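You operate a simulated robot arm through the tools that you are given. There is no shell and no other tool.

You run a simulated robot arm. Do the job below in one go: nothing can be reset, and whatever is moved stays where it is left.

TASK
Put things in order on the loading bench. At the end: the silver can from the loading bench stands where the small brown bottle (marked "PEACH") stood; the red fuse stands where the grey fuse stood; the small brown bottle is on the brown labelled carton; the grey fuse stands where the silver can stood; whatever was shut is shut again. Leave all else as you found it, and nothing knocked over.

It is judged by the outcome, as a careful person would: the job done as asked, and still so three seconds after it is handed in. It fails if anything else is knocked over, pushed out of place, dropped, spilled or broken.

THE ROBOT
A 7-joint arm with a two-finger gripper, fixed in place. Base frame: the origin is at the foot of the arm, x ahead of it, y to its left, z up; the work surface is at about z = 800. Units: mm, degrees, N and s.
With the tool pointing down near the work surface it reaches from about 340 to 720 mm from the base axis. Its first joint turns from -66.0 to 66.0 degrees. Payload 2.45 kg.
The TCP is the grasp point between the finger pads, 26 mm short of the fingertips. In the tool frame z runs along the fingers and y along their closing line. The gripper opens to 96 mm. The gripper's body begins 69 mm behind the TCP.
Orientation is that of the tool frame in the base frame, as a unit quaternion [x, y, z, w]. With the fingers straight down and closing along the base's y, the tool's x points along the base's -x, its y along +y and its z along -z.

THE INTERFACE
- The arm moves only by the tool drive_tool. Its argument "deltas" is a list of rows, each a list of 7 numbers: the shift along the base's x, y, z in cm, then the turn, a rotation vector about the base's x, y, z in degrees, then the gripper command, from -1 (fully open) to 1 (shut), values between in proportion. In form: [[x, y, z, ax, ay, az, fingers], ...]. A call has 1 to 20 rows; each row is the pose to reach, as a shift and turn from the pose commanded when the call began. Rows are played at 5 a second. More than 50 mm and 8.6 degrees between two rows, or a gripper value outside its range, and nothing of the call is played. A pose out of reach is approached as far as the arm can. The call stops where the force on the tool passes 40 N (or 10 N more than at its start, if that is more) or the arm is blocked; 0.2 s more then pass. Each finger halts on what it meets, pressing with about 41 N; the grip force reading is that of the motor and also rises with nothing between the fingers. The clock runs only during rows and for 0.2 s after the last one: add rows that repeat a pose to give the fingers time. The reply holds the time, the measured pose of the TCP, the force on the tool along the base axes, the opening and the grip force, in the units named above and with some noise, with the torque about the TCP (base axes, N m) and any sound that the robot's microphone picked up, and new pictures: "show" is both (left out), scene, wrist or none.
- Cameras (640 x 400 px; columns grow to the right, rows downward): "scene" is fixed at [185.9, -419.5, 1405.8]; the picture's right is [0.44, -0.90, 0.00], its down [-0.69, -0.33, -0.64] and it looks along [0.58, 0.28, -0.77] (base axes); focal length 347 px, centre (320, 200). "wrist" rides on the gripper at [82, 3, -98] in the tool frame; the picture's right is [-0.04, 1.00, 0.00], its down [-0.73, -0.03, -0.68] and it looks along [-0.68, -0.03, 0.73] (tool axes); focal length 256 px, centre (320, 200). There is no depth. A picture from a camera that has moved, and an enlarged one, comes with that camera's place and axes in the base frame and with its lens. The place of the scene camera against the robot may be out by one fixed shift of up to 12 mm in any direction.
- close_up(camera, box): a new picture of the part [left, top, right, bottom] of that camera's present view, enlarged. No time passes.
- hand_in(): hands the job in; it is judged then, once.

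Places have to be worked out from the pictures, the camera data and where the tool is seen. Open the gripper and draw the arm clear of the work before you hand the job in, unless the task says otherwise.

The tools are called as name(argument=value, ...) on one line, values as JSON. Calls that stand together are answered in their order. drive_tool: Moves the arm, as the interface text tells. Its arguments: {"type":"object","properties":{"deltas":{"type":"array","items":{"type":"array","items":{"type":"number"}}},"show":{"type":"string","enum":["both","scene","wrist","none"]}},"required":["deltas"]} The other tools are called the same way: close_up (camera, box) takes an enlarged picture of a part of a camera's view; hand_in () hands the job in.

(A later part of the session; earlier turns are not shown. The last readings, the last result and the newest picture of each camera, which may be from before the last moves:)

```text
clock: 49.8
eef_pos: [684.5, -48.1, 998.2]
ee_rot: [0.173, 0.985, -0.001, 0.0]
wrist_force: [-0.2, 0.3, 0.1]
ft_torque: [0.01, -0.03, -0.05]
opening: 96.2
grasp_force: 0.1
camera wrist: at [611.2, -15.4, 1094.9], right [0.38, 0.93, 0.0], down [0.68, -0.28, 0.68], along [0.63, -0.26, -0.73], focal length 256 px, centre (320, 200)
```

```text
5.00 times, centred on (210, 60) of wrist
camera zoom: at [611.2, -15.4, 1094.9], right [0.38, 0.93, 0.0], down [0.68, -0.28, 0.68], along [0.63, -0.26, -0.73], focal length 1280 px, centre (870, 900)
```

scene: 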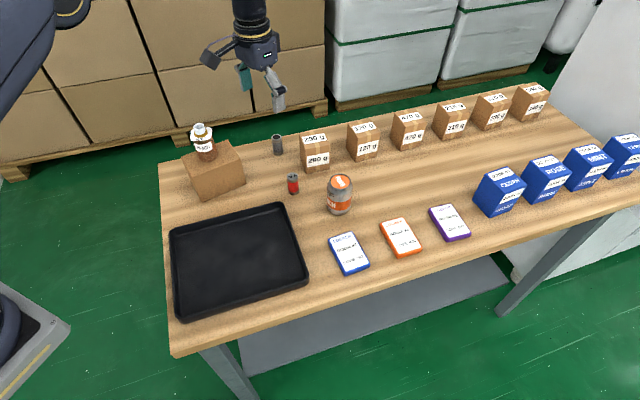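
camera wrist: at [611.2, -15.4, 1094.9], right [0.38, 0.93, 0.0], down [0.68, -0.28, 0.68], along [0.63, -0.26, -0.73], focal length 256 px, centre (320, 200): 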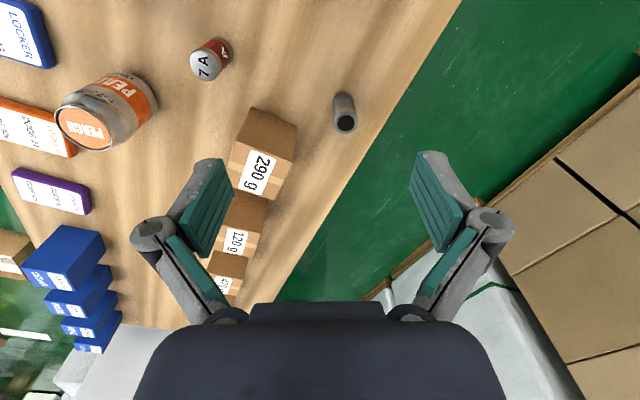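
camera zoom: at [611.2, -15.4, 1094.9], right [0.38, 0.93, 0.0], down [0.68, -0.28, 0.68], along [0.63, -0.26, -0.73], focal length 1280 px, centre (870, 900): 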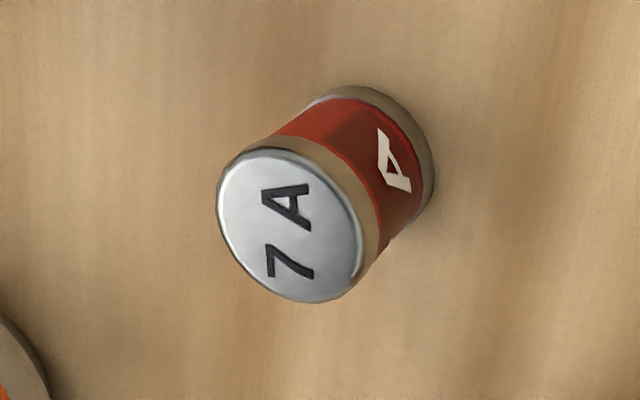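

Grey fuse is at about (733,-38.5), top ≈ 849, diameter ≈ 25.5; the 290 g carton's nearest corner is (740,-99). I tilt the tool 10° outward (fingers pointing out) for reach, narrow to 54 mm, and go just above the fuse.

drive_tool(deltas=[[1, 0.2, -1, -1.7, -4.7, 0, -0.6], [2.5, 0.5, -2.5, -3.42, -9.4, 0, -0.125], [4, 0.8, -5, -3.42, -9.4, 0, -0.125], [4.85, 0.96, -8, -3.42, -9.4, 0, -0.125], [4.85, 0.96, -9.8, -3.42, -9.4, 0, -0.125], [4.85, 0.96, -9.8, -3.42, -9.4, 0, -0.125]], show="both")

close_up(camera="wrist", box=[220, 80, 420, 240])

close_up(camera="scene", box=[220, 90, 340, 190])

```text
clock: 51.2
eef_pos: [734.1, -38.9, 898.9]
ee_rot: [0.173, 0.981, -0.015, 0.086]
wrist_force: [-1.1, -0.6, -0.5]
ft_torque: [-0.04, 0.0, 0.0]
opening: 53.8
grasp_force: 0.0
camera wrist: at [644.7, -0.8, 980.9], right [0.38, 0.93, 0.01], down [0.56, -0.23, 0.8], along [0.74, -0.3, -0.6], focal length 256 px, centre (320, 200)
```

scene: 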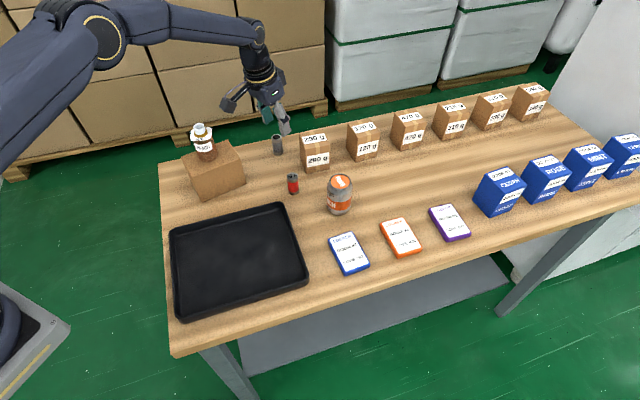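
wrist: 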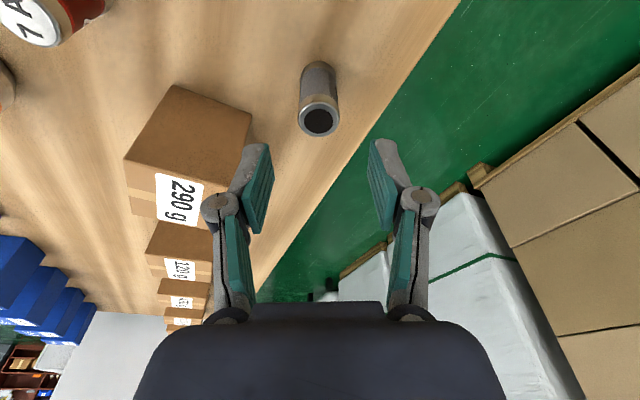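

```text
2.50 times, centred on (320, 160) of wrist
camera zoom: at [644.7, -0.8, 980.9], right [0.38, 0.93, 0.01], down [0.56, -0.23, 0.8], along [0.74, -0.3, -0.6], focal length 640 px, centre (320, 300)
```

zoom: 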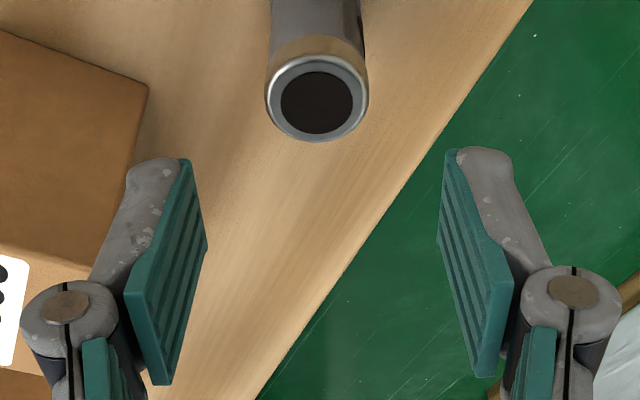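

```text
4.00 times, centred on (280, 140) of scene
camera zoom: at [185.9, -419.5, 1405.8], right [0.44, -0.9, 0.0], down [-0.69, -0.33, -0.64], along [0.58, 0.28, -0.77], focal length 1387 px, centre (480, 440)
```

zoom: 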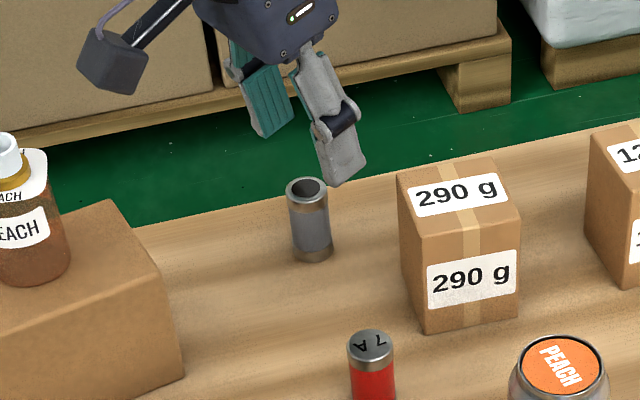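

Alignment is within ~1.5 mm. I descend straight down around the grey fuse.

drive_tool(deltas=[[-0.1, -0.08, -1.5, 0, 0, 0, -0.125], [-0.1, -0.08, -3, 0, 0, 0, -0.125], [-0.1, -0.08, -4.5, 0, 0, 0, -0.125], [-0.1, -0.08, -5.8, 0, 0, 0, -0.125], [-0.1, -0.08, -6.3, 0, 0, 0, -0.125], [-0.1, -0.08, -6.3, 0, 0, 0, -0.125]], show="both")

close_up(camera="wrist", box=[200, 80, 440, 260])

close_up(camera="scene", box=[220, 90, 340, 190])

```text
clock: 52.6
eef_pos: [731.7, -41.4, 834.8]
ee_rot: [0.173, 0.981, -0.015, 0.087]
wrist_force: [0.1, 0.3, -0.2]
ft_torque: [0.02, -0.01, -0.01]
opening: 54.0
grasp_force: 0.1
camera wrist: at [643.0, -4.2, 916.9], right [0.38, 0.93, 0.01], down [0.56, -0.23, 0.8], along [0.74, -0.3, -0.6], focal length 256 px, centre (320, 200)
```

scene: 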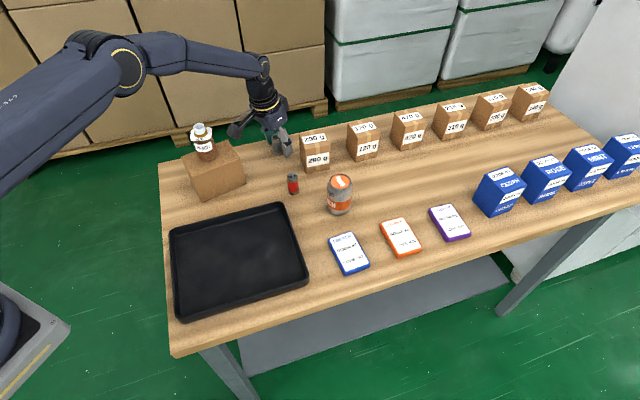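
wrist: 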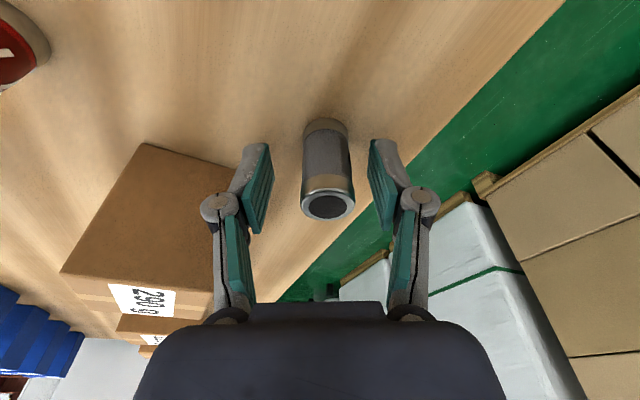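

```text
2.22 times, centred on (320, 170) of wrist
camera zoom: at [643.0, -4.2, 916.9], right [0.38, 0.93, 0.01], down [0.56, -0.23, 0.8], along [0.74, -0.3, -0.6], focal length 569 px, centre (320, 267)
```

zoom: 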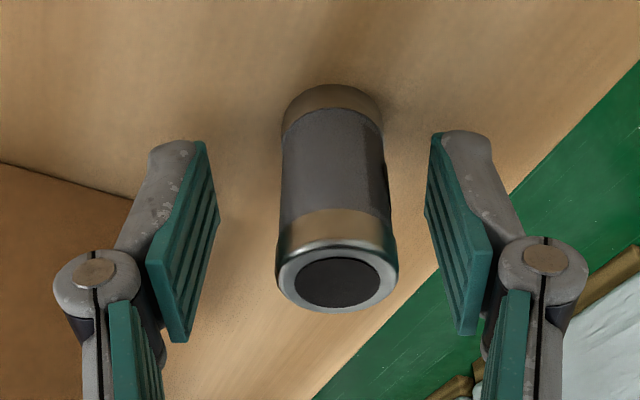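

```text
4.00 times, centred on (280, 140) of scene
camera zoom: at [185.9, -419.5, 1405.8], right [0.44, -0.9, 0.0], down [-0.69, -0.33, -0.64], along [0.58, 0.28, -0.77], focal length 1387 px, centre (480, 440)
```

zoom: 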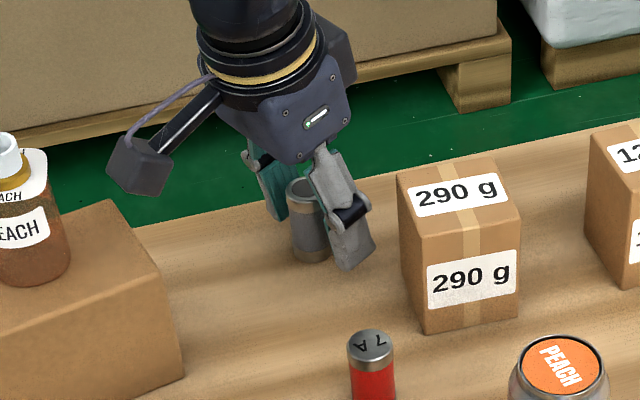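

The fuse is ~3 mm off along the closing line (fuse ≈ (732.8,-38.6)). I shift onto it, check, then close.

drive_tool(deltas=[[0.05, 0.15, 0, 0, 0, 0, -0.125], [0.1, 0.27, 0, 0, 0, 0, -0.125], [0.1, 0.27, 0, 0, 0, 0, -0.125]], show="wrist")

close_up(camera="wrist", box=[200, 80, 440, 260])

```text
clock: 53.4
eef_pos: [734.7, -39.6, 834.1]
ee_rot: [0.173, 0.981, -0.015, 0.085]
wrist_force: [-0.4, 0.0, -1.2]
ft_torque: [0.01, 0.02, -0.01]
opening: 54.0
grasp_force: 0.0
camera wrist: at [643.1, -1.1, 916.9], right [0.38, 0.93, 0.01], down [0.56, -0.23, 0.8], along [0.74, -0.3, -0.61], focal length 256 px, centre (320, 200)
```

wrist: 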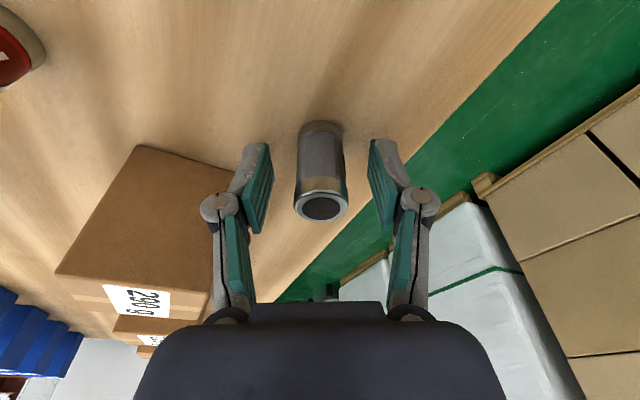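

```text
2.22 times, centred on (320, 170) of wrist
camera zoom: at [643.1, -1.1, 916.9], right [0.38, 0.93, 0.01], down [0.56, -0.23, 0.8], along [0.74, -0.3, -0.61], focal length 569 px, centre (320, 267)
```

zoom: 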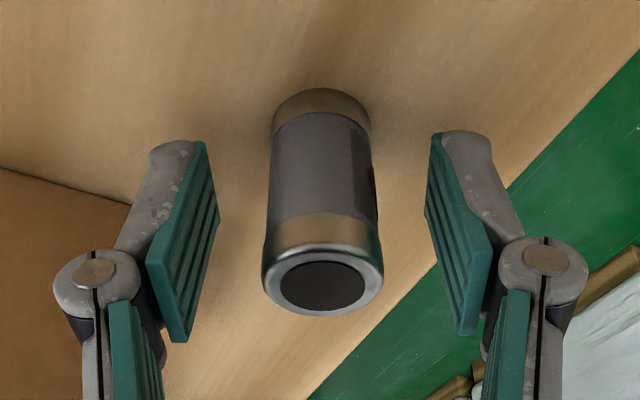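

Now centred. I close gradually on the grey fuse.

drive_tool(deltas=[[0, 0, 0, 0, 0, 0, 0.1], [0, 0, 0, 0, 0, 0, 0.3], [0, 0, 0, 0, 0, 0, 0.4], [0, 0, 0, 0, 0, 0, 0.48], [0, 0, 0, 0, 0, 0, 0.6], [0, 0, 0, 0, 0, 0, 1], [0, 0, 0, 0, 0, 0, 1], [0, 0, 0, 0, 0, 0, 1]], show="both")

close_up(camera="wrist", box=[200, 80, 440, 260])

close_up(camera="scene", box=[220, 90, 340, 190])

```text
clock: 55.2
eef_pos: [732.4, -39.4, 835.8]
ee_rot: [0.174, 0.981, -0.015, 0.085]
wrist_force: [0.5, -0.2, -0.3]
ft_torque: [0.03, 0.01, 0.01]
opening: 24.1
grasp_force: 41.4
camera wrist: at [643.1, -1.1, 916.9], right [0.38, 0.93, 0.01], down [0.56, -0.23, 0.8], along [0.74, -0.3, -0.61], focal length 256 px, centre (320, 200)
```

scene: 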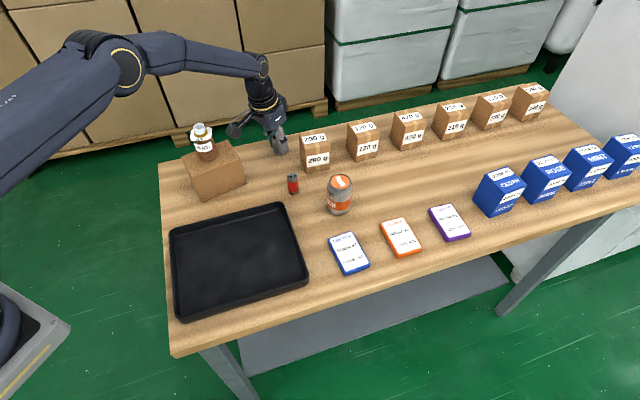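
wrist: 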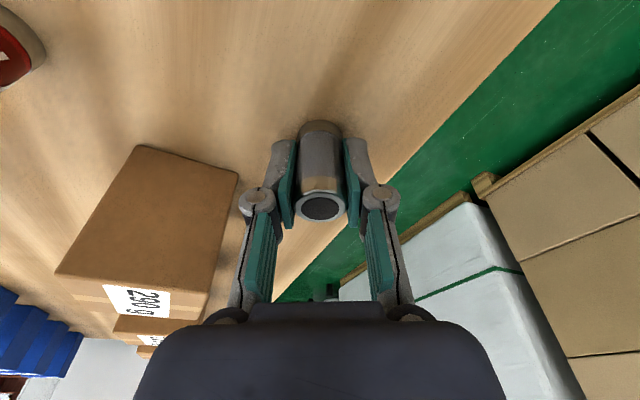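

```text
2.22 times, centred on (320, 170) of wrist
camera zoom: at [643.1, -1.1, 916.9], right [0.38, 0.93, 0.01], down [0.56, -0.23, 0.8], along [0.74, -0.3, -0.61], focal length 569 px, centre (320, 267)
```

zoom: 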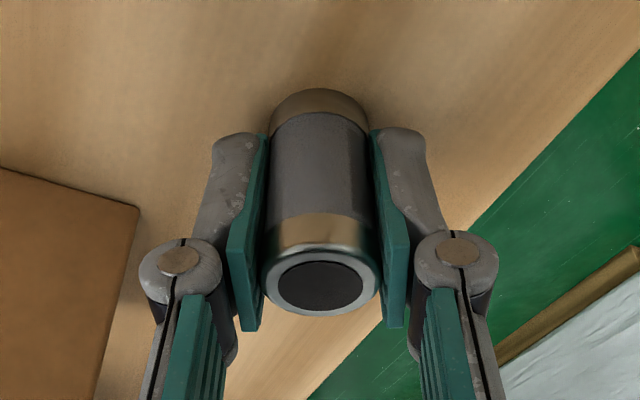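

```text
4.00 times, centred on (280, 140) of scene
camera zoom: at [185.9, -419.5, 1405.8], right [0.44, -0.9, 0.0], down [-0.69, -0.33, -0.64], along [0.58, 0.28, -0.77], focal length 1387 px, centre (480, 440)
```

zoom: 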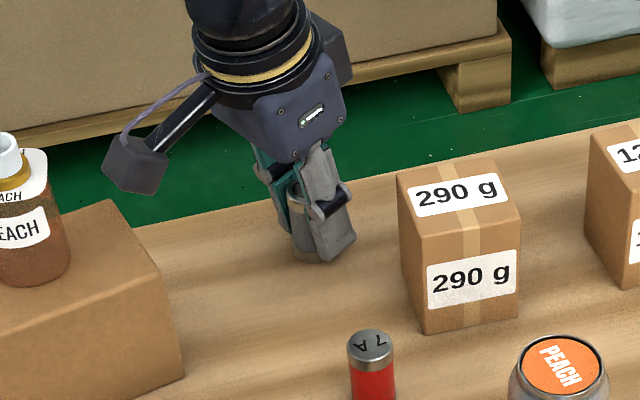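

Held at 24.1 mm. I lift straight up, then carry it on a path bowed toward -y (clear of the bottle) to above the can's former place at (409,-108).

drive_tool(deltas=[[0, 0, 0.5, 0, 0, 0, 1], [0, 0, 2, 0, 0, 0, 1], [0, 0, 4.5, 0, 0, 0, 1], [0, 0, 7.5, 0, 0, 0, 1], [0, 0, 10, 0, 0, 0, 1], [-1, -1, 11, 0, 0, 0, 1], [-3.5, -3, 11, 0, 0, 0, 1], [-6.5, -5, 11, 0, 0, 0, 1], [-10, -7, 11, 0, 0, 0, 1], [-13.5, -8, 11, 0, 0, 0, 1], [-17, -8.5, 11, 0, 0, 0, 1], [-20.5, -8.5, 11, 0, 0, 0, 1], [-24, -8, 11, 0, 0, 0, 1], [-27.5, -7.5, 11, 0, 0, 0, 1], [-30.5, -7, 11, 0, 0, 0, 1], [-32, -6.9, 11, 0, 0, 0, 1], [-32.5, -6.9, 11, 0, 0, 0, 1], [-32.5, -6.9, 11, 0, 0, 0, 1]], show="both")

close_up(camera="scene", box=[160, 170, 320, 290])

```text
clock: 59.0
eef_pos: [406.9, -107.5, 947.9]
ee_rot: [0.171, 0.981, -0.015, 0.086]
wrist_force: [0.8, -0.2, -1.5]
ft_torque: [0.0, -0.01, 0.01]
opening: 24.1
grasp_force: 40.7
camera wrist: at [317.6, -69.3, 1028.3], right [0.38, 0.93, 0.01], down [0.56, -0.23, 0.8], along [0.74, -0.3, -0.6], focal length 256 px, centre (320, 200)
```

scene: 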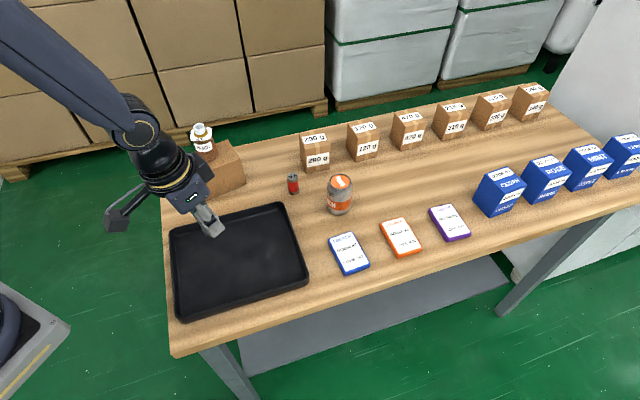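
wrist: 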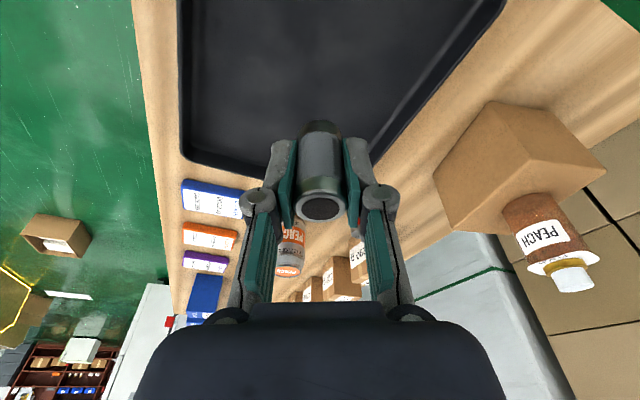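

```text
3.33 times, centred on (240, 230) of scene
camera zoom: at [185.9, -419.5, 1405.8], right [0.44, -0.9, 0.0], down [-0.69, -0.33, -0.64], along [0.58, 0.28, -0.77], focal length 1156 px, centre (587, 100)
```

zoom: 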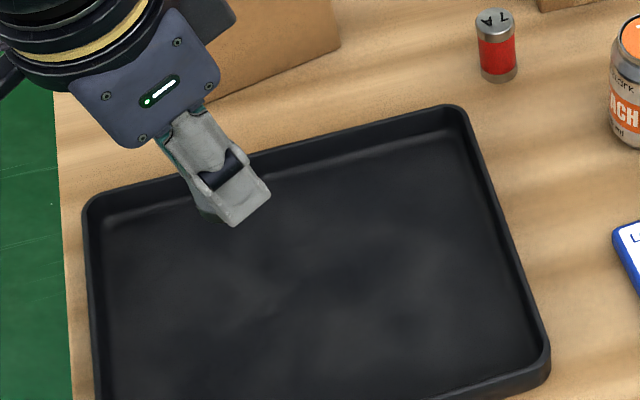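

The fuse is over the can's former spot at (408,-108). I lower it into the tray to just above the floor.

drive_tool(deltas=[[0, 0, -1, 0, 0, 0, 1], [0, 0, -3, 0, 0, 0, 1], [0, 0, -5.5, 0, 0, 0, 1], [0, 0, -8, 0, 0, 0, 1], [0, 0, -9.5, 0, 0, 0, 1], [0, 0, -10, 0, 0, 0, 1], [0, 0, -10, 0, 0, 0, 1]], show="both")

close_up(camera="scene", box=[160, 200, 280, 290])

```text
clock: 60.6
eef_pos: [408.2, -107.9, 845.8]
ee_rot: [0.173, 0.981, -0.016, 0.086]
wrist_force: [0.8, -0.6, -0.3]
ft_torque: [-0.01, 0.0, 0.0]
opening: 24.2
grasp_force: 41.1
camera wrist: at [318.9, -69.9, 926.9], right [0.38, 0.93, 0.01], down [0.56, -0.23, 0.8], along [0.74, -0.3, -0.61], focal length 256 px, centre (320, 200)
```

scene: 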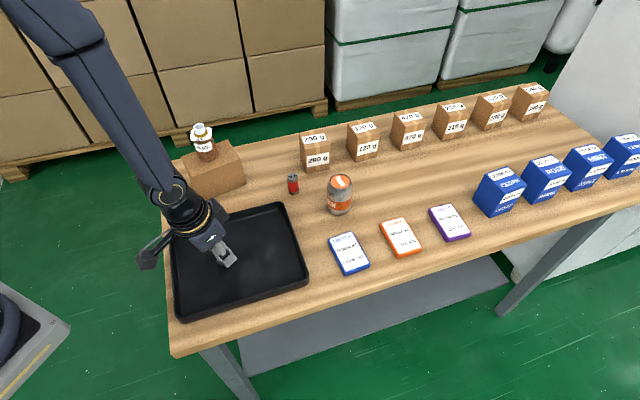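
wrist: 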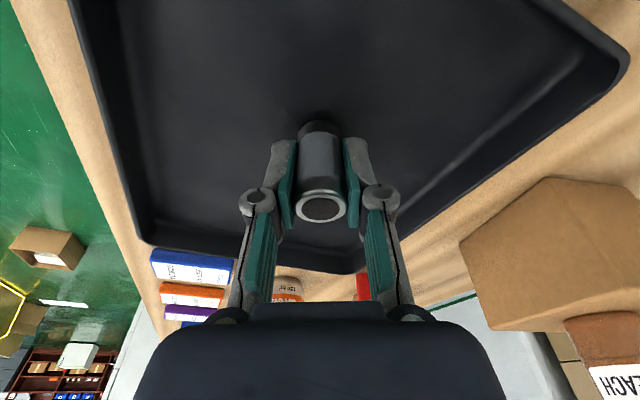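

```text
4.44 times, centred on (220, 245) of scene
camera zoom: at [185.9, -419.5, 1405.8], right [0.44, -0.9, 0.0], down [-0.69, -0.33, -0.64], along [0.58, 0.28, -0.77], focal length 1541 px, centre (764, 0)
```

zoom: 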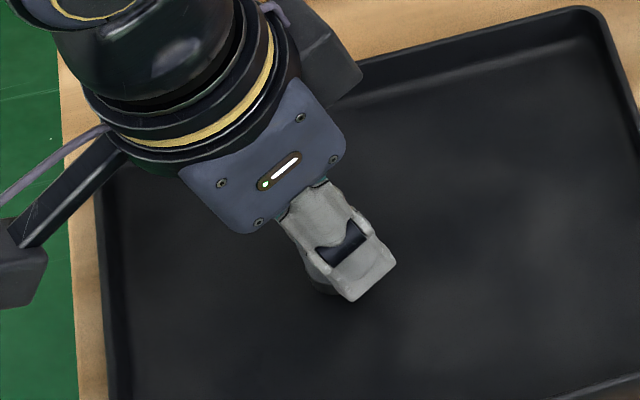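

I creep down toward contact with the tray floor.

drive_tool(deltas=[[0, 0, -0.2, 0, 0, 0, 1], [0, 0, -0.35, 0, 0, 0, 1], [0, 0, -0.45, 0, 0, 0, 1]], show="none")

```text
clock: 61.4
eef_pos: [407.3, -108.2, 841.6]
ee_rot: [0.172, 0.981, -0.015, 0.086]
wrist_force: [0.3, 0.2, 0.2]
ft_torque: [0.0, -0.01, 0.01]
opening: 24.3
grasp_force: 41.2
```

drive_tool(deltas=[[0, 0, -0.1, 0, 0, 0, 1], [0, 0, -0.15, 0, 0, 0, 1]], show="none")

```text
clock: 62.0
eef_pos: [407.6, -108.0, 840.7]
ee_rot: [0.172, 0.981, -0.015, 0.086]
wrist_force: [0.5, 0.1, -1.2]
ft_torque: [-0.03, -0.03, 0.02]
opening: 24.1
grasp_force: 41.2
```

drive_tool(deltas=[[0, 0, -0.1, 0, 0, 0, 1], [0, 0, -0.15, 0, 0, 0, 1]], show="none")

```text
clock: 62.6
eef_pos: [407.8, -107.5, 839.1]
ee_rot: [0.173, 0.981, -0.015, 0.087]
wrist_force: [-1.5, -0.9, 18.2]
ft_torque: [0.02, 0.12, -0.03]
opening: 24.0
grasp_force: 40.7
```

Contact with the tray floor. I ease up half a millimetre and release gently.

drive_tool(deltas=[[0, 0, 0.05, 0, 0, 0, 1], [0, 0, 0.06, 0, 0, 0, 0.6], [0, 0, 0.06, 0, 0, 0, 0.48], [0, 0, 0.06, 0, 0, 0, 0.4], [0, 0, 0.06, 0, 0, 0, 0.2], [0, 0, 0.06, 0, 0, 0, 0], [0, 0, 0.06, 0, 0, 0, -0.125], [0, 0, 0.06, 0, 0, 0, -0.125]], show="both")

close_up(camera="wrist", box=[200, 80, 440, 260])

close_up(camera="scene", box=[160, 200, 280, 290])

```text
clock: 64.4
eef_pos: [407.2, -107.7, 839.1]
ee_rot: [0.174, 0.981, -0.015, 0.086]
wrist_force: [0.2, 0.0, 0.7]
ft_torque: [0.0, 0.0, -0.02]
opening: 54.2
grasp_force: 0.1
camera wrist: at [317.6, -69.2, 921.6], right [0.38, 0.93, 0.01], down [0.56, -0.23, 0.8], along [0.74, -0.3, -0.61], focal length 256 px, centre (320, 200)
```

scene: 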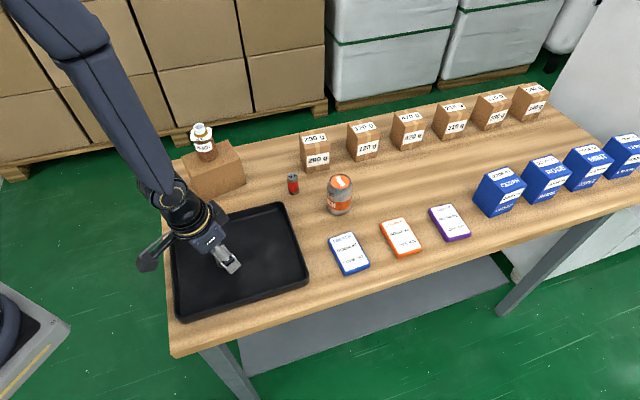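
wrist: 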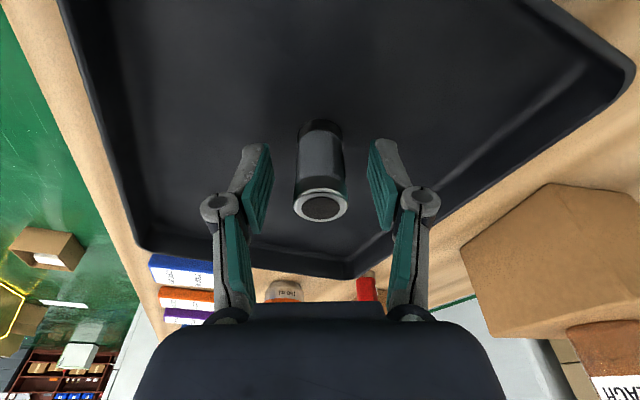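

```text
2.22 times, centred on (320, 170) of wrist
camera zoom: at [317.6, -69.2, 921.6], right [0.38, 0.93, 0.01], down [0.56, -0.23, 0.8], along [0.74, -0.3, -0.61], focal length 569 px, centre (320, 267)
```

zoom: 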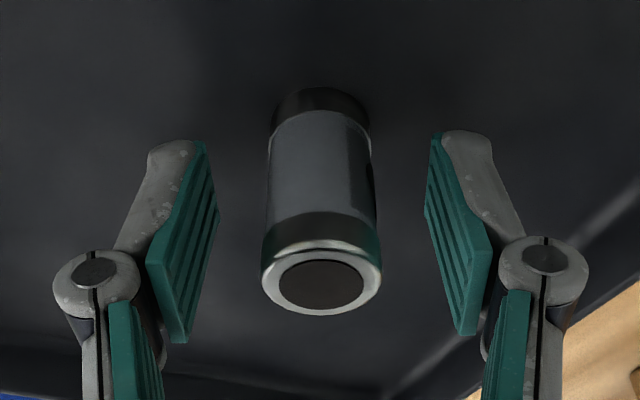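

```text
4.44 times, centred on (220, 245) of scene
camera zoom: at [185.9, -419.5, 1405.8], right [0.44, -0.9, 0.0], down [-0.69, -0.33, -0.64], along [0.58, 0.28, -0.77], focal length 1541 px, centre (764, 0)
```

zoom: 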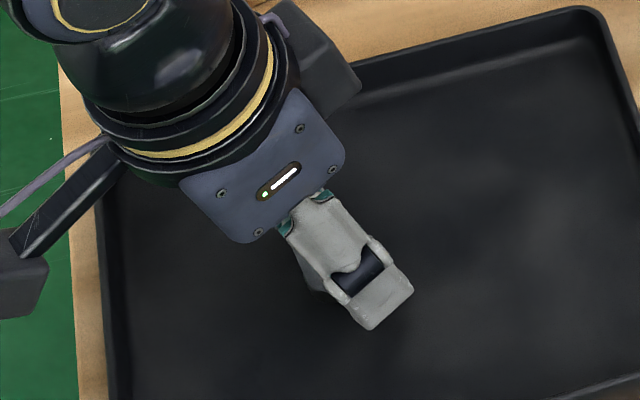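

The grey fuse stands in the tray. I rise straight up and go over to above the red fuse (≈(634,-136)) keeping the same tilt.

drive_tool(deltas=[[0, 0, 1, 0, 0, 0, -0.125], [0, 0, 3, 0, 0, 0, -0.125], [0, 0, 6, 0, 0, 0, -0.125], [0, 0, 9, 0, 0, 0, -0.125], [2, -0.3, 10.69, 0, 0, 0, -0.125], [6, -0.8, 10.69, 0, 0, 0, -0.125], [10, -1.4, 10.69, 0, 0, 0, -0.125], [14, -2, 10.69, 0, 0, 0, -0.125], [18, -2.4, 10.69, 0, 0, 0, -0.125], [21, -2.6, 10.69, 0, 0, 0, -0.125], [22.55, -2.75, 9, 0, 0, 0, -0.125], [22.55, -2.75, 6.7, 0, 0, 0, -0.125], [22.55, -2.75, 6.7, 0, 0, 0, -0.125]], show="both")

close_up(camera="wrist", box=[220, 80, 420, 240])

close_up(camera="scene", box=[160, 200, 280, 290])

```text
clock: 67.2
eef_pos: [630.7, -136.0, 903.8]
ee_rot: [0.173, 0.981, -0.015, 0.086]
wrist_force: [0.1, 0.9, 0.3]
ft_torque: [-0.01, 0.02, 0.0]
opening: 53.9
grasp_force: 0.2
camera wrist: at [541.1, -97.2, 986.3], right [0.38, 0.93, 0.01], down [0.56, -0.23, 0.8], along [0.74, -0.3, -0.61], focal length 256 px, centre (320, 200)
```

scene: 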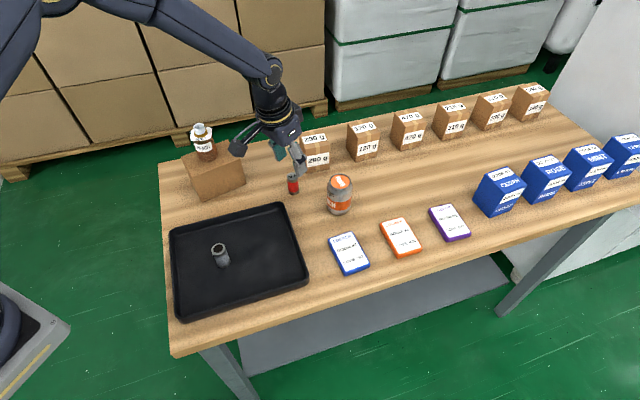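
wrist: 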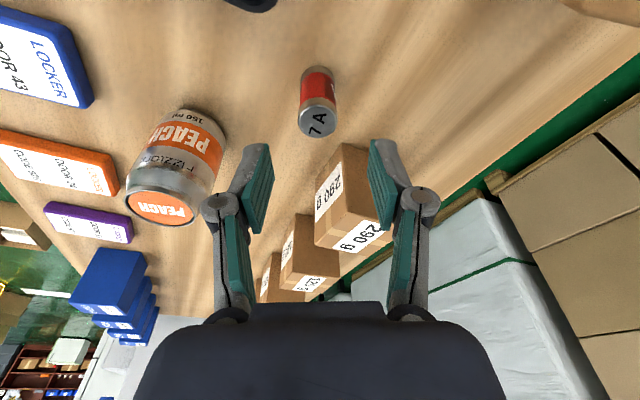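

```text
2.50 times, centred on (320, 160) of wrist
camera zoom: at [541.1, -97.2, 986.3], right [0.38, 0.93, 0.01], down [0.56, -0.23, 0.8], along [0.74, -0.3, -0.61], focal length 640 px, centre (320, 300)
```

zoom: 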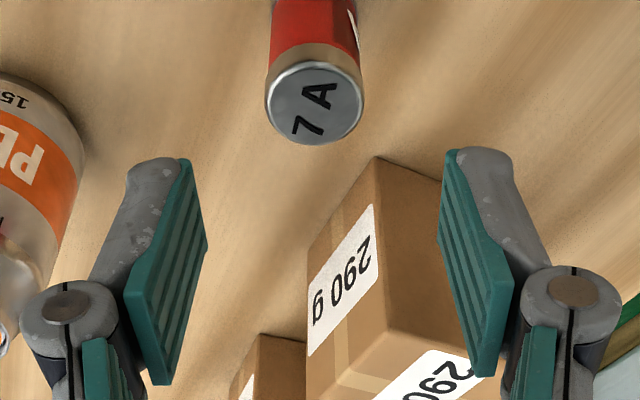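

```text
4.44 times, centred on (220, 245) of scene
camera zoom: at [185.9, -419.5, 1405.8], right [0.44, -0.9, 0.0], down [-0.69, -0.33, -0.64], along [0.58, 0.28, -0.77], focal length 1541 px, centre (764, 0)
```

zoom: 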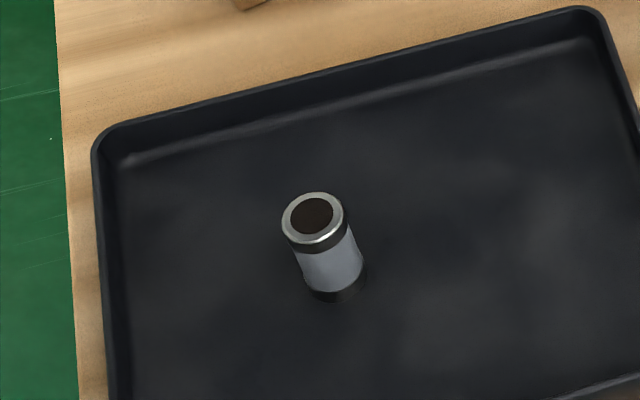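

Grey fuse stands properly in the tray. Red fuse is within ~2 mm of the tool axis; I descend around it and check.

drive_tool(deltas=[[0, -0.1, -1.5, 0, 0, 0, -0.125], [0, -0.1, -3, 0, 0, 0, -0.125], [0, -0.1, -4.5, 0, 0, 0, -0.125], [0, -0.1, -6, 0, 0, 0, -0.125], [0, -0.1, -7, 0, 0, 0, -0.125], [0, -0.1, -7, 0, 0, 0, -0.125], [0, -0.1, -7, 0, 0, 0, -0.125]], show="both")

close_up(camera="wrist", box=[200, 80, 440, 260])

close_up(camera="scene", box=[240, 130, 360, 230])

```text
clock: 68.8
eef_pos: [632.0, -135.8, 837.0]
ee_rot: [0.173, 0.981, -0.016, 0.086]
wrist_force: [0.1, 0.5, -0.3]
ft_torque: [0.02, 0.01, 0.01]
opening: 53.9
grasp_force: 0.2
camera wrist: at [542.3, -97.5, 918.4], right [0.38, 0.93, 0.01], down [0.56, -0.23, 0.8], along [0.74, -0.3, -0.6], focal length 256 px, centre (320, 200)
```

scene: 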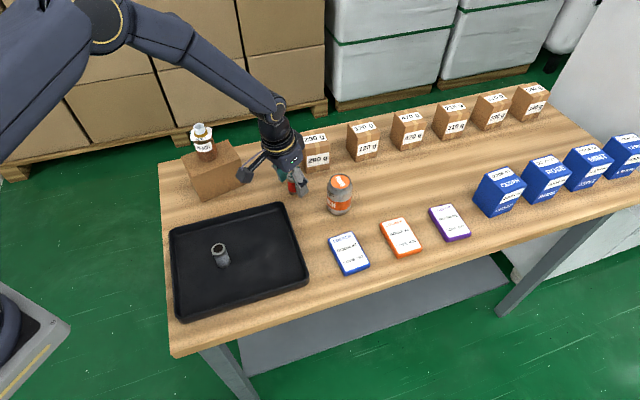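
wrist: 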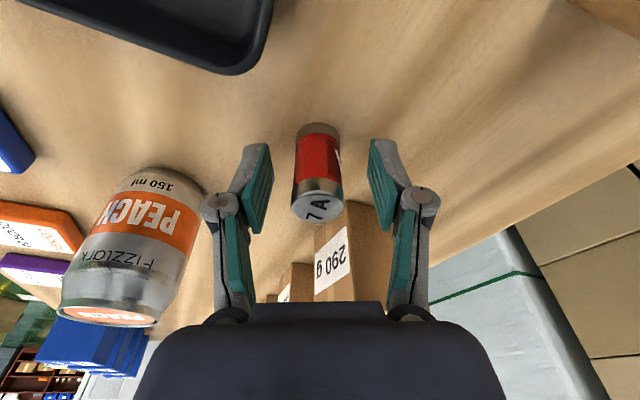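

```text
2.22 times, centred on (320, 170) of wrist
camera zoom: at [542.3, -97.5, 918.4], right [0.38, 0.93, 0.01], down [0.56, -0.23, 0.8], along [0.74, -0.3, -0.6], focal length 569 px, centre (320, 267)
```

zoom: 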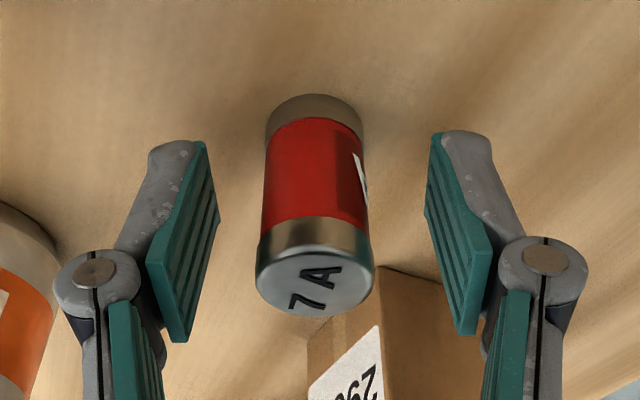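

```text
4.00 times, centred on (300, 180) of scene
camera zoom: at [185.9, -419.5, 1405.8], right [0.44, -0.9, 0.0], down [-0.69, -0.33, -0.64], along [0.58, 0.28, -0.77], focal length 1387 px, centre (400, 280)
```

zoom: 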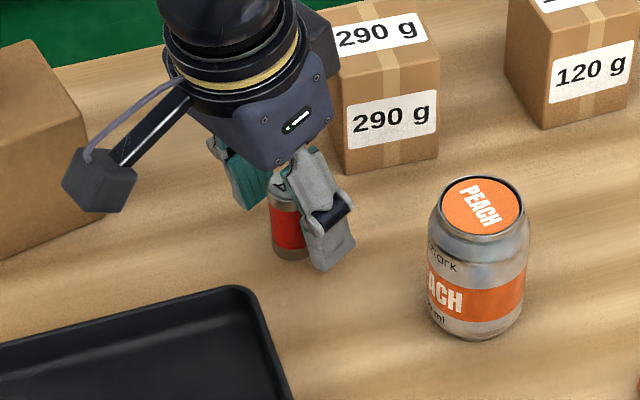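

Fuse is ~1.4 mm off along the closing line; I correct and close gradually.

drive_tool(deltas=[[-0.05, -0.13, 0, 0, 0, 0, -0.125], [-0.05, -0.13, 0, 0, 0, 0, 0.1], [-0.05, -0.13, 0, 0, 0, 0, 0.3], [-0.05, -0.13, 0, 0, 0, 0, 0.4], [-0.05, -0.13, 0, 0, 0, 0, 0.48], [-0.05, -0.13, 0, 0, 0, 0, 0.6], [-0.05, -0.13, 0, 0, 0, 0, 1], [-0.05, -0.13, 0, 0, 0, 0, 1], [-0.05, -0.13, 0, 0, 0, 0, 1]], show="both")

close_up(camera="wrist", box=[200, 80, 440, 260])

```text
clock: 70.8
eef_pos: [631.0, -137.9, 837.6]
ee_rot: [0.172, 0.981, -0.016, 0.085]
wrist_force: [0.6, 0.3, 1.3]
ft_torque: [-0.01, -0.02, -0.02]
opening: 23.7
grasp_force: 40.7
camera wrist: at [541.6, -99.2, 918.9], right [0.38, 0.93, 0.01], down [0.56, -0.23, 0.8], along [0.74, -0.3, -0.6], focal length 256 px, centre (320, 200)
```

scene: 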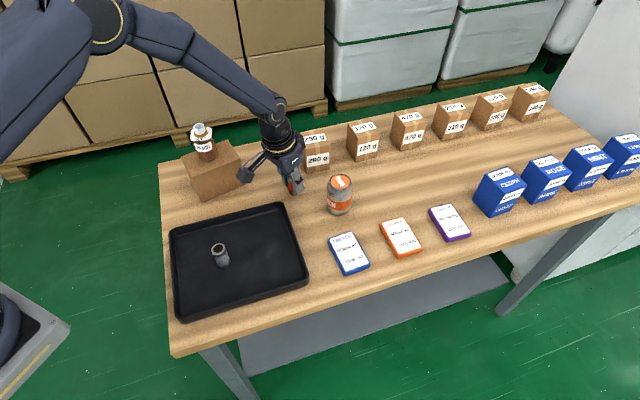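
wrist: 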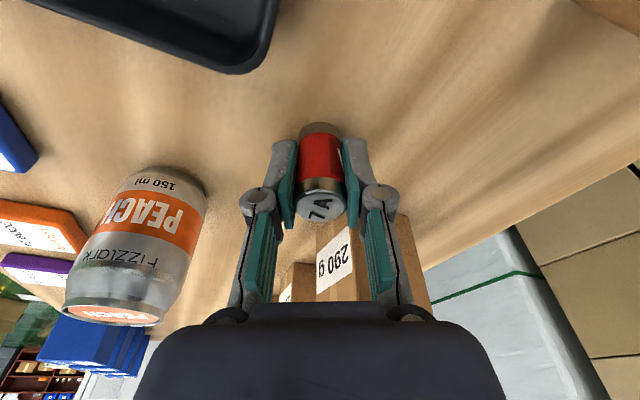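

```text
2.22 times, centred on (320, 170) of wrist
camera zoom: at [541.6, -99.2, 918.9], right [0.38, 0.93, 0.01], down [0.56, -0.23, 0.8], along [0.74, -0.3, -0.6], focal length 569 px, centre (320, 267)
```

zoom: 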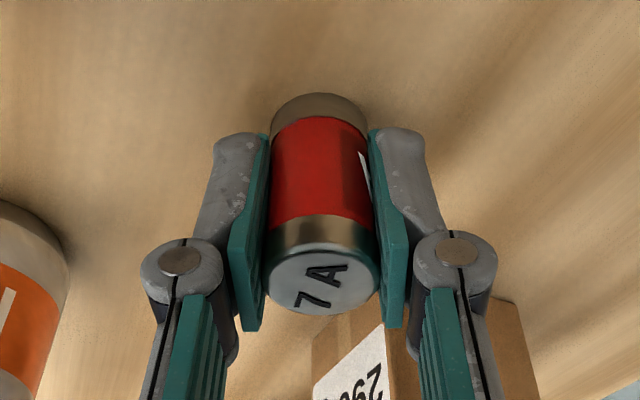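

Red fuse held. I lift, carry it above the grey fuse's former place (exact stored offset), and stop high for a check.

drive_tool(deltas=[[0, 0, 0.5, 0, 0, 0, 1], [0, 0, 2, 0, 0, 0, 1], [0, 0, 4.5, 0, 0, 0, 1], [0, 0, 7.5, 0, 0, 0, 1], [0, 0, 10, 0, 0, 0, 1], [0, 0, 11, 0, 0, 0, 1], [1, 1, 11, 0, 0, 0, 1], [3, 3, 11, 0, 0, 0, 1], [5.5, 5.4, 11, 0, 0, 0, 1], [8, 7.9, 11, 0, 0, 0, 1], [9.5, 9.4, 11, 0, 0, 0, 1], [10, 9.88, 11, 0, 0, 0, 1], [10, 9.88, 11, 0, 0, 0, 1], [10, 9.88, 9, 0, 0, 0, 1], [10, 9.88, 7, 0, 0, 0, 1], [10, 9.88, 5, 0, 0, 0, 1], [10, 9.88, 3.2, 0, 0, 0, 1], [10, 9.88, 2.5, 0, 0, 0, 1], [10, 9.88, 2.5, 0, 0, 0, 1]], show="both")

close_up(camera="wrist", box=[200, 80, 440, 260])

close_up(camera="scene", box=[220, 90, 340, 190])

```text
clock: 74.8
eef_pos: [732.5, -38.6, 861.1]
ee_rot: [0.174, 0.981, -0.016, 0.085]
wrist_force: [0.0, 0.0, -0.6]
ft_torque: [0.0, 0.01, 0.03]
opening: 23.6
grasp_force: 41.1
camera wrist: at [642.2, 0.0, 942.7], right [0.38, 0.93, 0.01], down [0.56, -0.23, 0.8], along [0.74, -0.3, -0.6], focal length 256 px, centre (320, 200)
```

scene: 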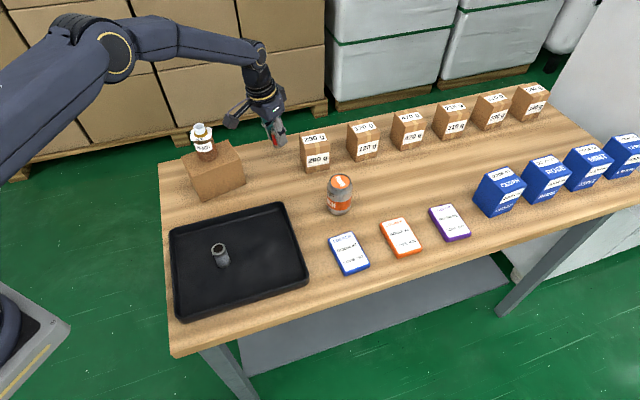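
wrist: 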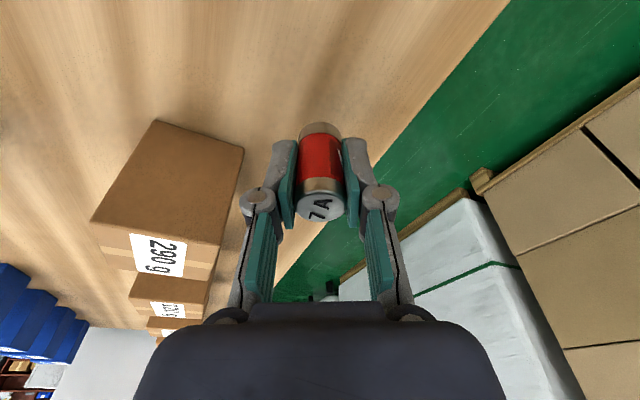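

```text
2.22 times, centred on (320, 170) of wrist
camera zoom: at [642.2, 0.0, 942.7], right [0.38, 0.93, 0.01], down [0.56, -0.23, 0.8], along [0.74, -0.3, -0.6], focal length 569 px, centre (320, 267)
```

zoom: 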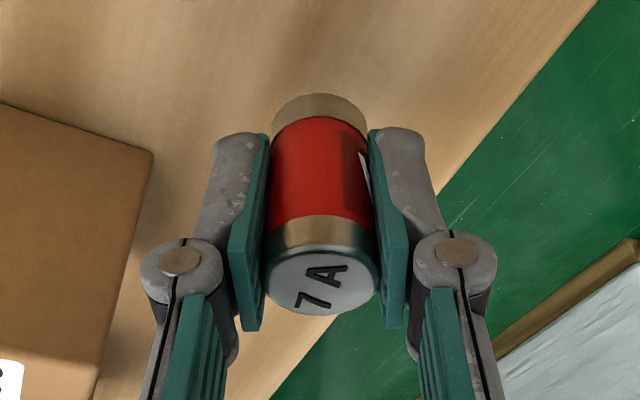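

```text
4.00 times, centred on (280, 140) of scene
camera zoom: at [185.9, -419.5, 1405.8], right [0.44, -0.9, 0.0], down [-0.69, -0.33, -0.64], along [0.58, 0.28, -0.77], focal length 1387 px, centre (480, 440)
```

zoom: 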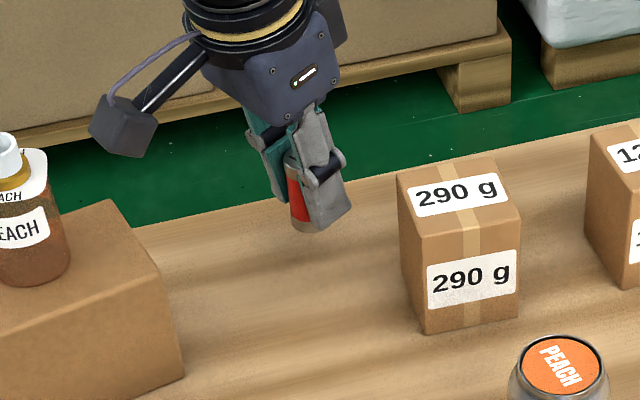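

Right over the place at (732.5,-38.6). I lower 20 mm, then creep to contact.

drive_tool(deltas=[[0, 0, -0.6, 0, 0, 0, 1], [0, 0, -1.3, 0, 0, 0, 1], [0, 0, -1.8, 0, 0, 0, 1], [0, 0, -2, 0, 0, 0, 1], [0, 0, -2, 0, 0, 0, 1]], show="none")

```text
clock: 76.0
eef_pos: [732.4, -39.1, 843.6]
ee_rot: [0.172, 0.981, -0.015, 0.086]
wrist_force: [0.6, -0.3, 0.1]
ft_torque: [0.01, 0.0, -0.01]
opening: 23.7
grasp_force: 41.4
```

drive_tool(deltas=[[0, 0, -0.1, 0, 0, 0, 1], [0, 0, -0.2, 0, 0, 0, 1], [0, 0, -0.3, 0, 0, 0, 1]], show="none")

```text
clock: 76.8
eef_pos: [731.4, -39.5, 837.6]
ee_rot: [0.172, 0.981, -0.014, 0.086]
wrist_force: [1.1, -0.2, -0.7]
ft_torque: [0.04, -0.02, 0.01]
opening: 23.8
grasp_force: 40.8
```

drive_tool(deltas=[[0, 0, -0.1, 0, 0, 0, 1], [0, 0, -0.15, 0, 0, 0, 1]], show="none")

```text
clock: 77.4
eef_pos: [732.1, -38.2, 837.3]
ee_rot: [0.173, 0.981, -0.016, 0.087]
wrist_force: [-1.6, 1.0, 4.4]
ft_torque: [-0.02, 0.05, -0.01]
opening: 23.9
grasp_force: 40.3
```

Light contact begins (~4 N). One more half millimetre to be sure it is seated, with a view.

drive_tool(deltas=[[0, 0, -0.05, 0, 0, 0, 1]], show="wrist")

close_up(camera="scene", box=[220, 90, 340, 190])

```text
clock: 77.8
eef_pos: [733.6, -39.3, 837.0]
ee_rot: [0.173, 0.981, -0.015, 0.088]
wrist_force: [-4.1, -0.3, 13.3]
ft_torque: [0.0, 0.18, -0.02]
opening: 23.9
grasp_force: 41.0
camera wrist: at [643.0, -0.7, 918.5], right [0.38, 0.93, 0.01], down [0.56, -0.23, 0.8], along [0.74, -0.3, -0.6], focal length 256 px, centre (320, 200)
```

wrist: 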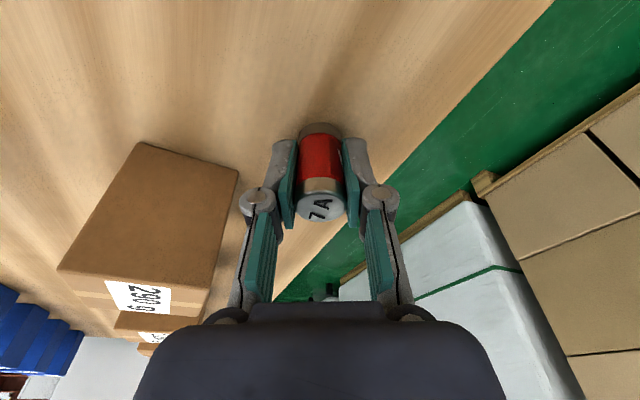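

```text
4.00 times, centred on (280, 140) of scene
camera zoom: at [185.5, -419.5, 1405.9], right [0.44, -0.9, 0.0], down [-0.69, -0.33, -0.64], along [0.58, 0.28, -0.77], focal length 1387 px, centre (480, 440)
```

zoom: 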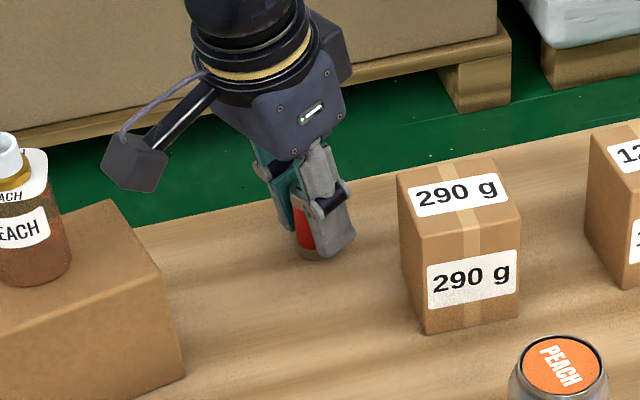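

Seated, and the wrist view matches the one when gripping the grey fuse. I release slowly to 54 mm opening.

drive_tool(deltas=[[0, 0, 0.04, 0, 0, 0, 1], [0, 0, 0.05, 0, 0, 0, 0.6], [0, 0, 0.05, 0, 0, 0, 0.48], [0, 0, 0.05, 0, 0, 0, 0.4], [0, 0, 0.05, 0, 0, 0, 0.2], [0, 0, 0.05, 0, 0, 0, 0], [0, 0, 0.05, 0, 0, 0, -0.125], [0, 0, 0.05, 0, 0, 0, -0.125]], show="both")

close_up(camera="wrist", box=[200, 80, 440, 260])

```text
clock: 79.6
eef_pos: [733.3, -38.8, 837.4]
ee_rot: [0.173, 0.981, -0.014, 0.086]
wrist_force: [0.1, 1.0, 0.9]
ft_torque: [0.02, 0.0, -0.01]
opening: 54.1
grasp_force: 0.0
camera wrist: at [642.5, -0.9, 919.0], right [0.38, 0.93, 0.01], down [0.56, -0.23, 0.8], along [0.74, -0.3, -0.61], focal length 256 px, centre (320, 200)
```

scene: 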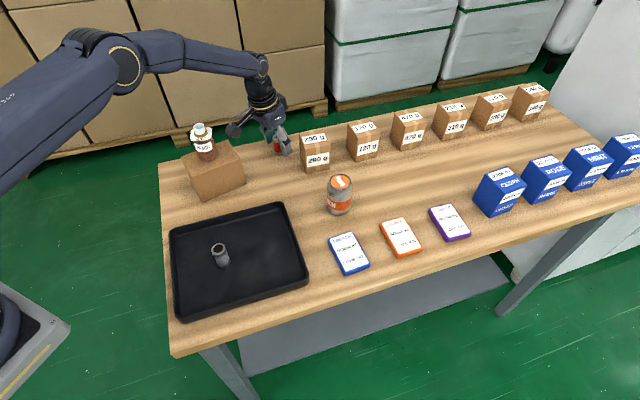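
wrist: 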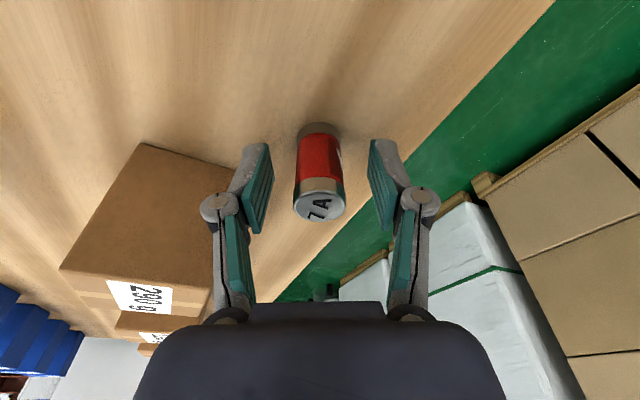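

```text
2.22 times, centred on (320, 170) of wrist
camera zoom: at [642.5, -0.9, 919.0], right [0.38, 0.93, 0.01], down [0.56, -0.23, 0.8], along [0.74, -0.3, -0.61], focal length 569 px, centre (320, 267)
```

zoom: 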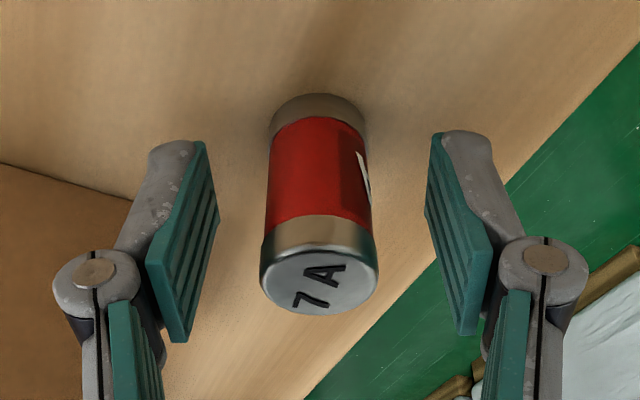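

The red fuse stands in place. I rise straight up, open fully, untilt, and withdraw to the starting area clear of the bench.

drive_tool(deltas=[[0, 0, 1, 0, 0, 0, -0.125], [0, 0, 3, 0, 0, 0, -0.125], [0, 0, 6, 0, 0, 0, -0.125], [0, 0, 10, 0, 0, 0, -0.125], [0, 0, 14, 0, 0, 0, -0.125], [-2, -2, 17, 0, 0, 0, -0.5], [-5, -5, 20, 1.7, 4.7, 0, -1], [-8, -8, 22, 3.42, 9.4, 0, -1], [-11.5, -11, 23, 3.42, 9.4, 0, -1], [-15, -13, 23, 3.42, 9.4, 0, -1], [-18.5, -15, 23, 3.42, 9.4, 0, -1], [-22, -16, 23, 3.42, 9.4, 0, -1], [-25.5, -16, 23, 3.42, 9.4, 0, -1], [-29, -16, 23, 3.42, 9.4, 0, -1], [-32, -16, 23, 3.42, 9.4, 0, -1], [-32, -16, 23, 3.42, 9.4, 0, -1]], show="both")

close_up(camera="scene", box=[220, 90, 340, 190])

```text
refused: row 7 steps farther than a row can; nothing moved
```

```text
4.00 times, centred on (280, 140) of scene
camera zoom: at [185.9, -419.5, 1405.8], right [0.44, -0.9, 0.0], down [-0.69, -0.33, -0.64], along [0.58, 0.28, -0.77], focal length 1387 px, centre (480, 440)
```

zoom: 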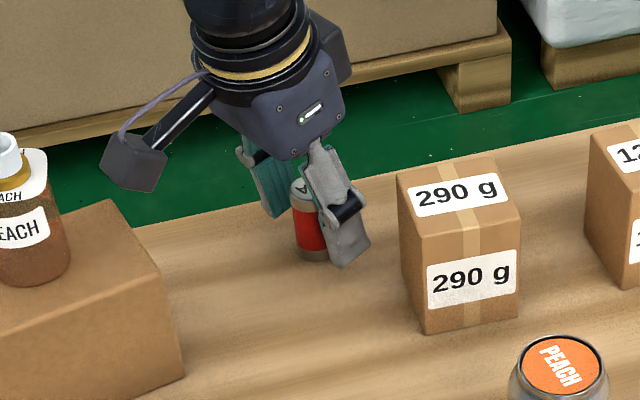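

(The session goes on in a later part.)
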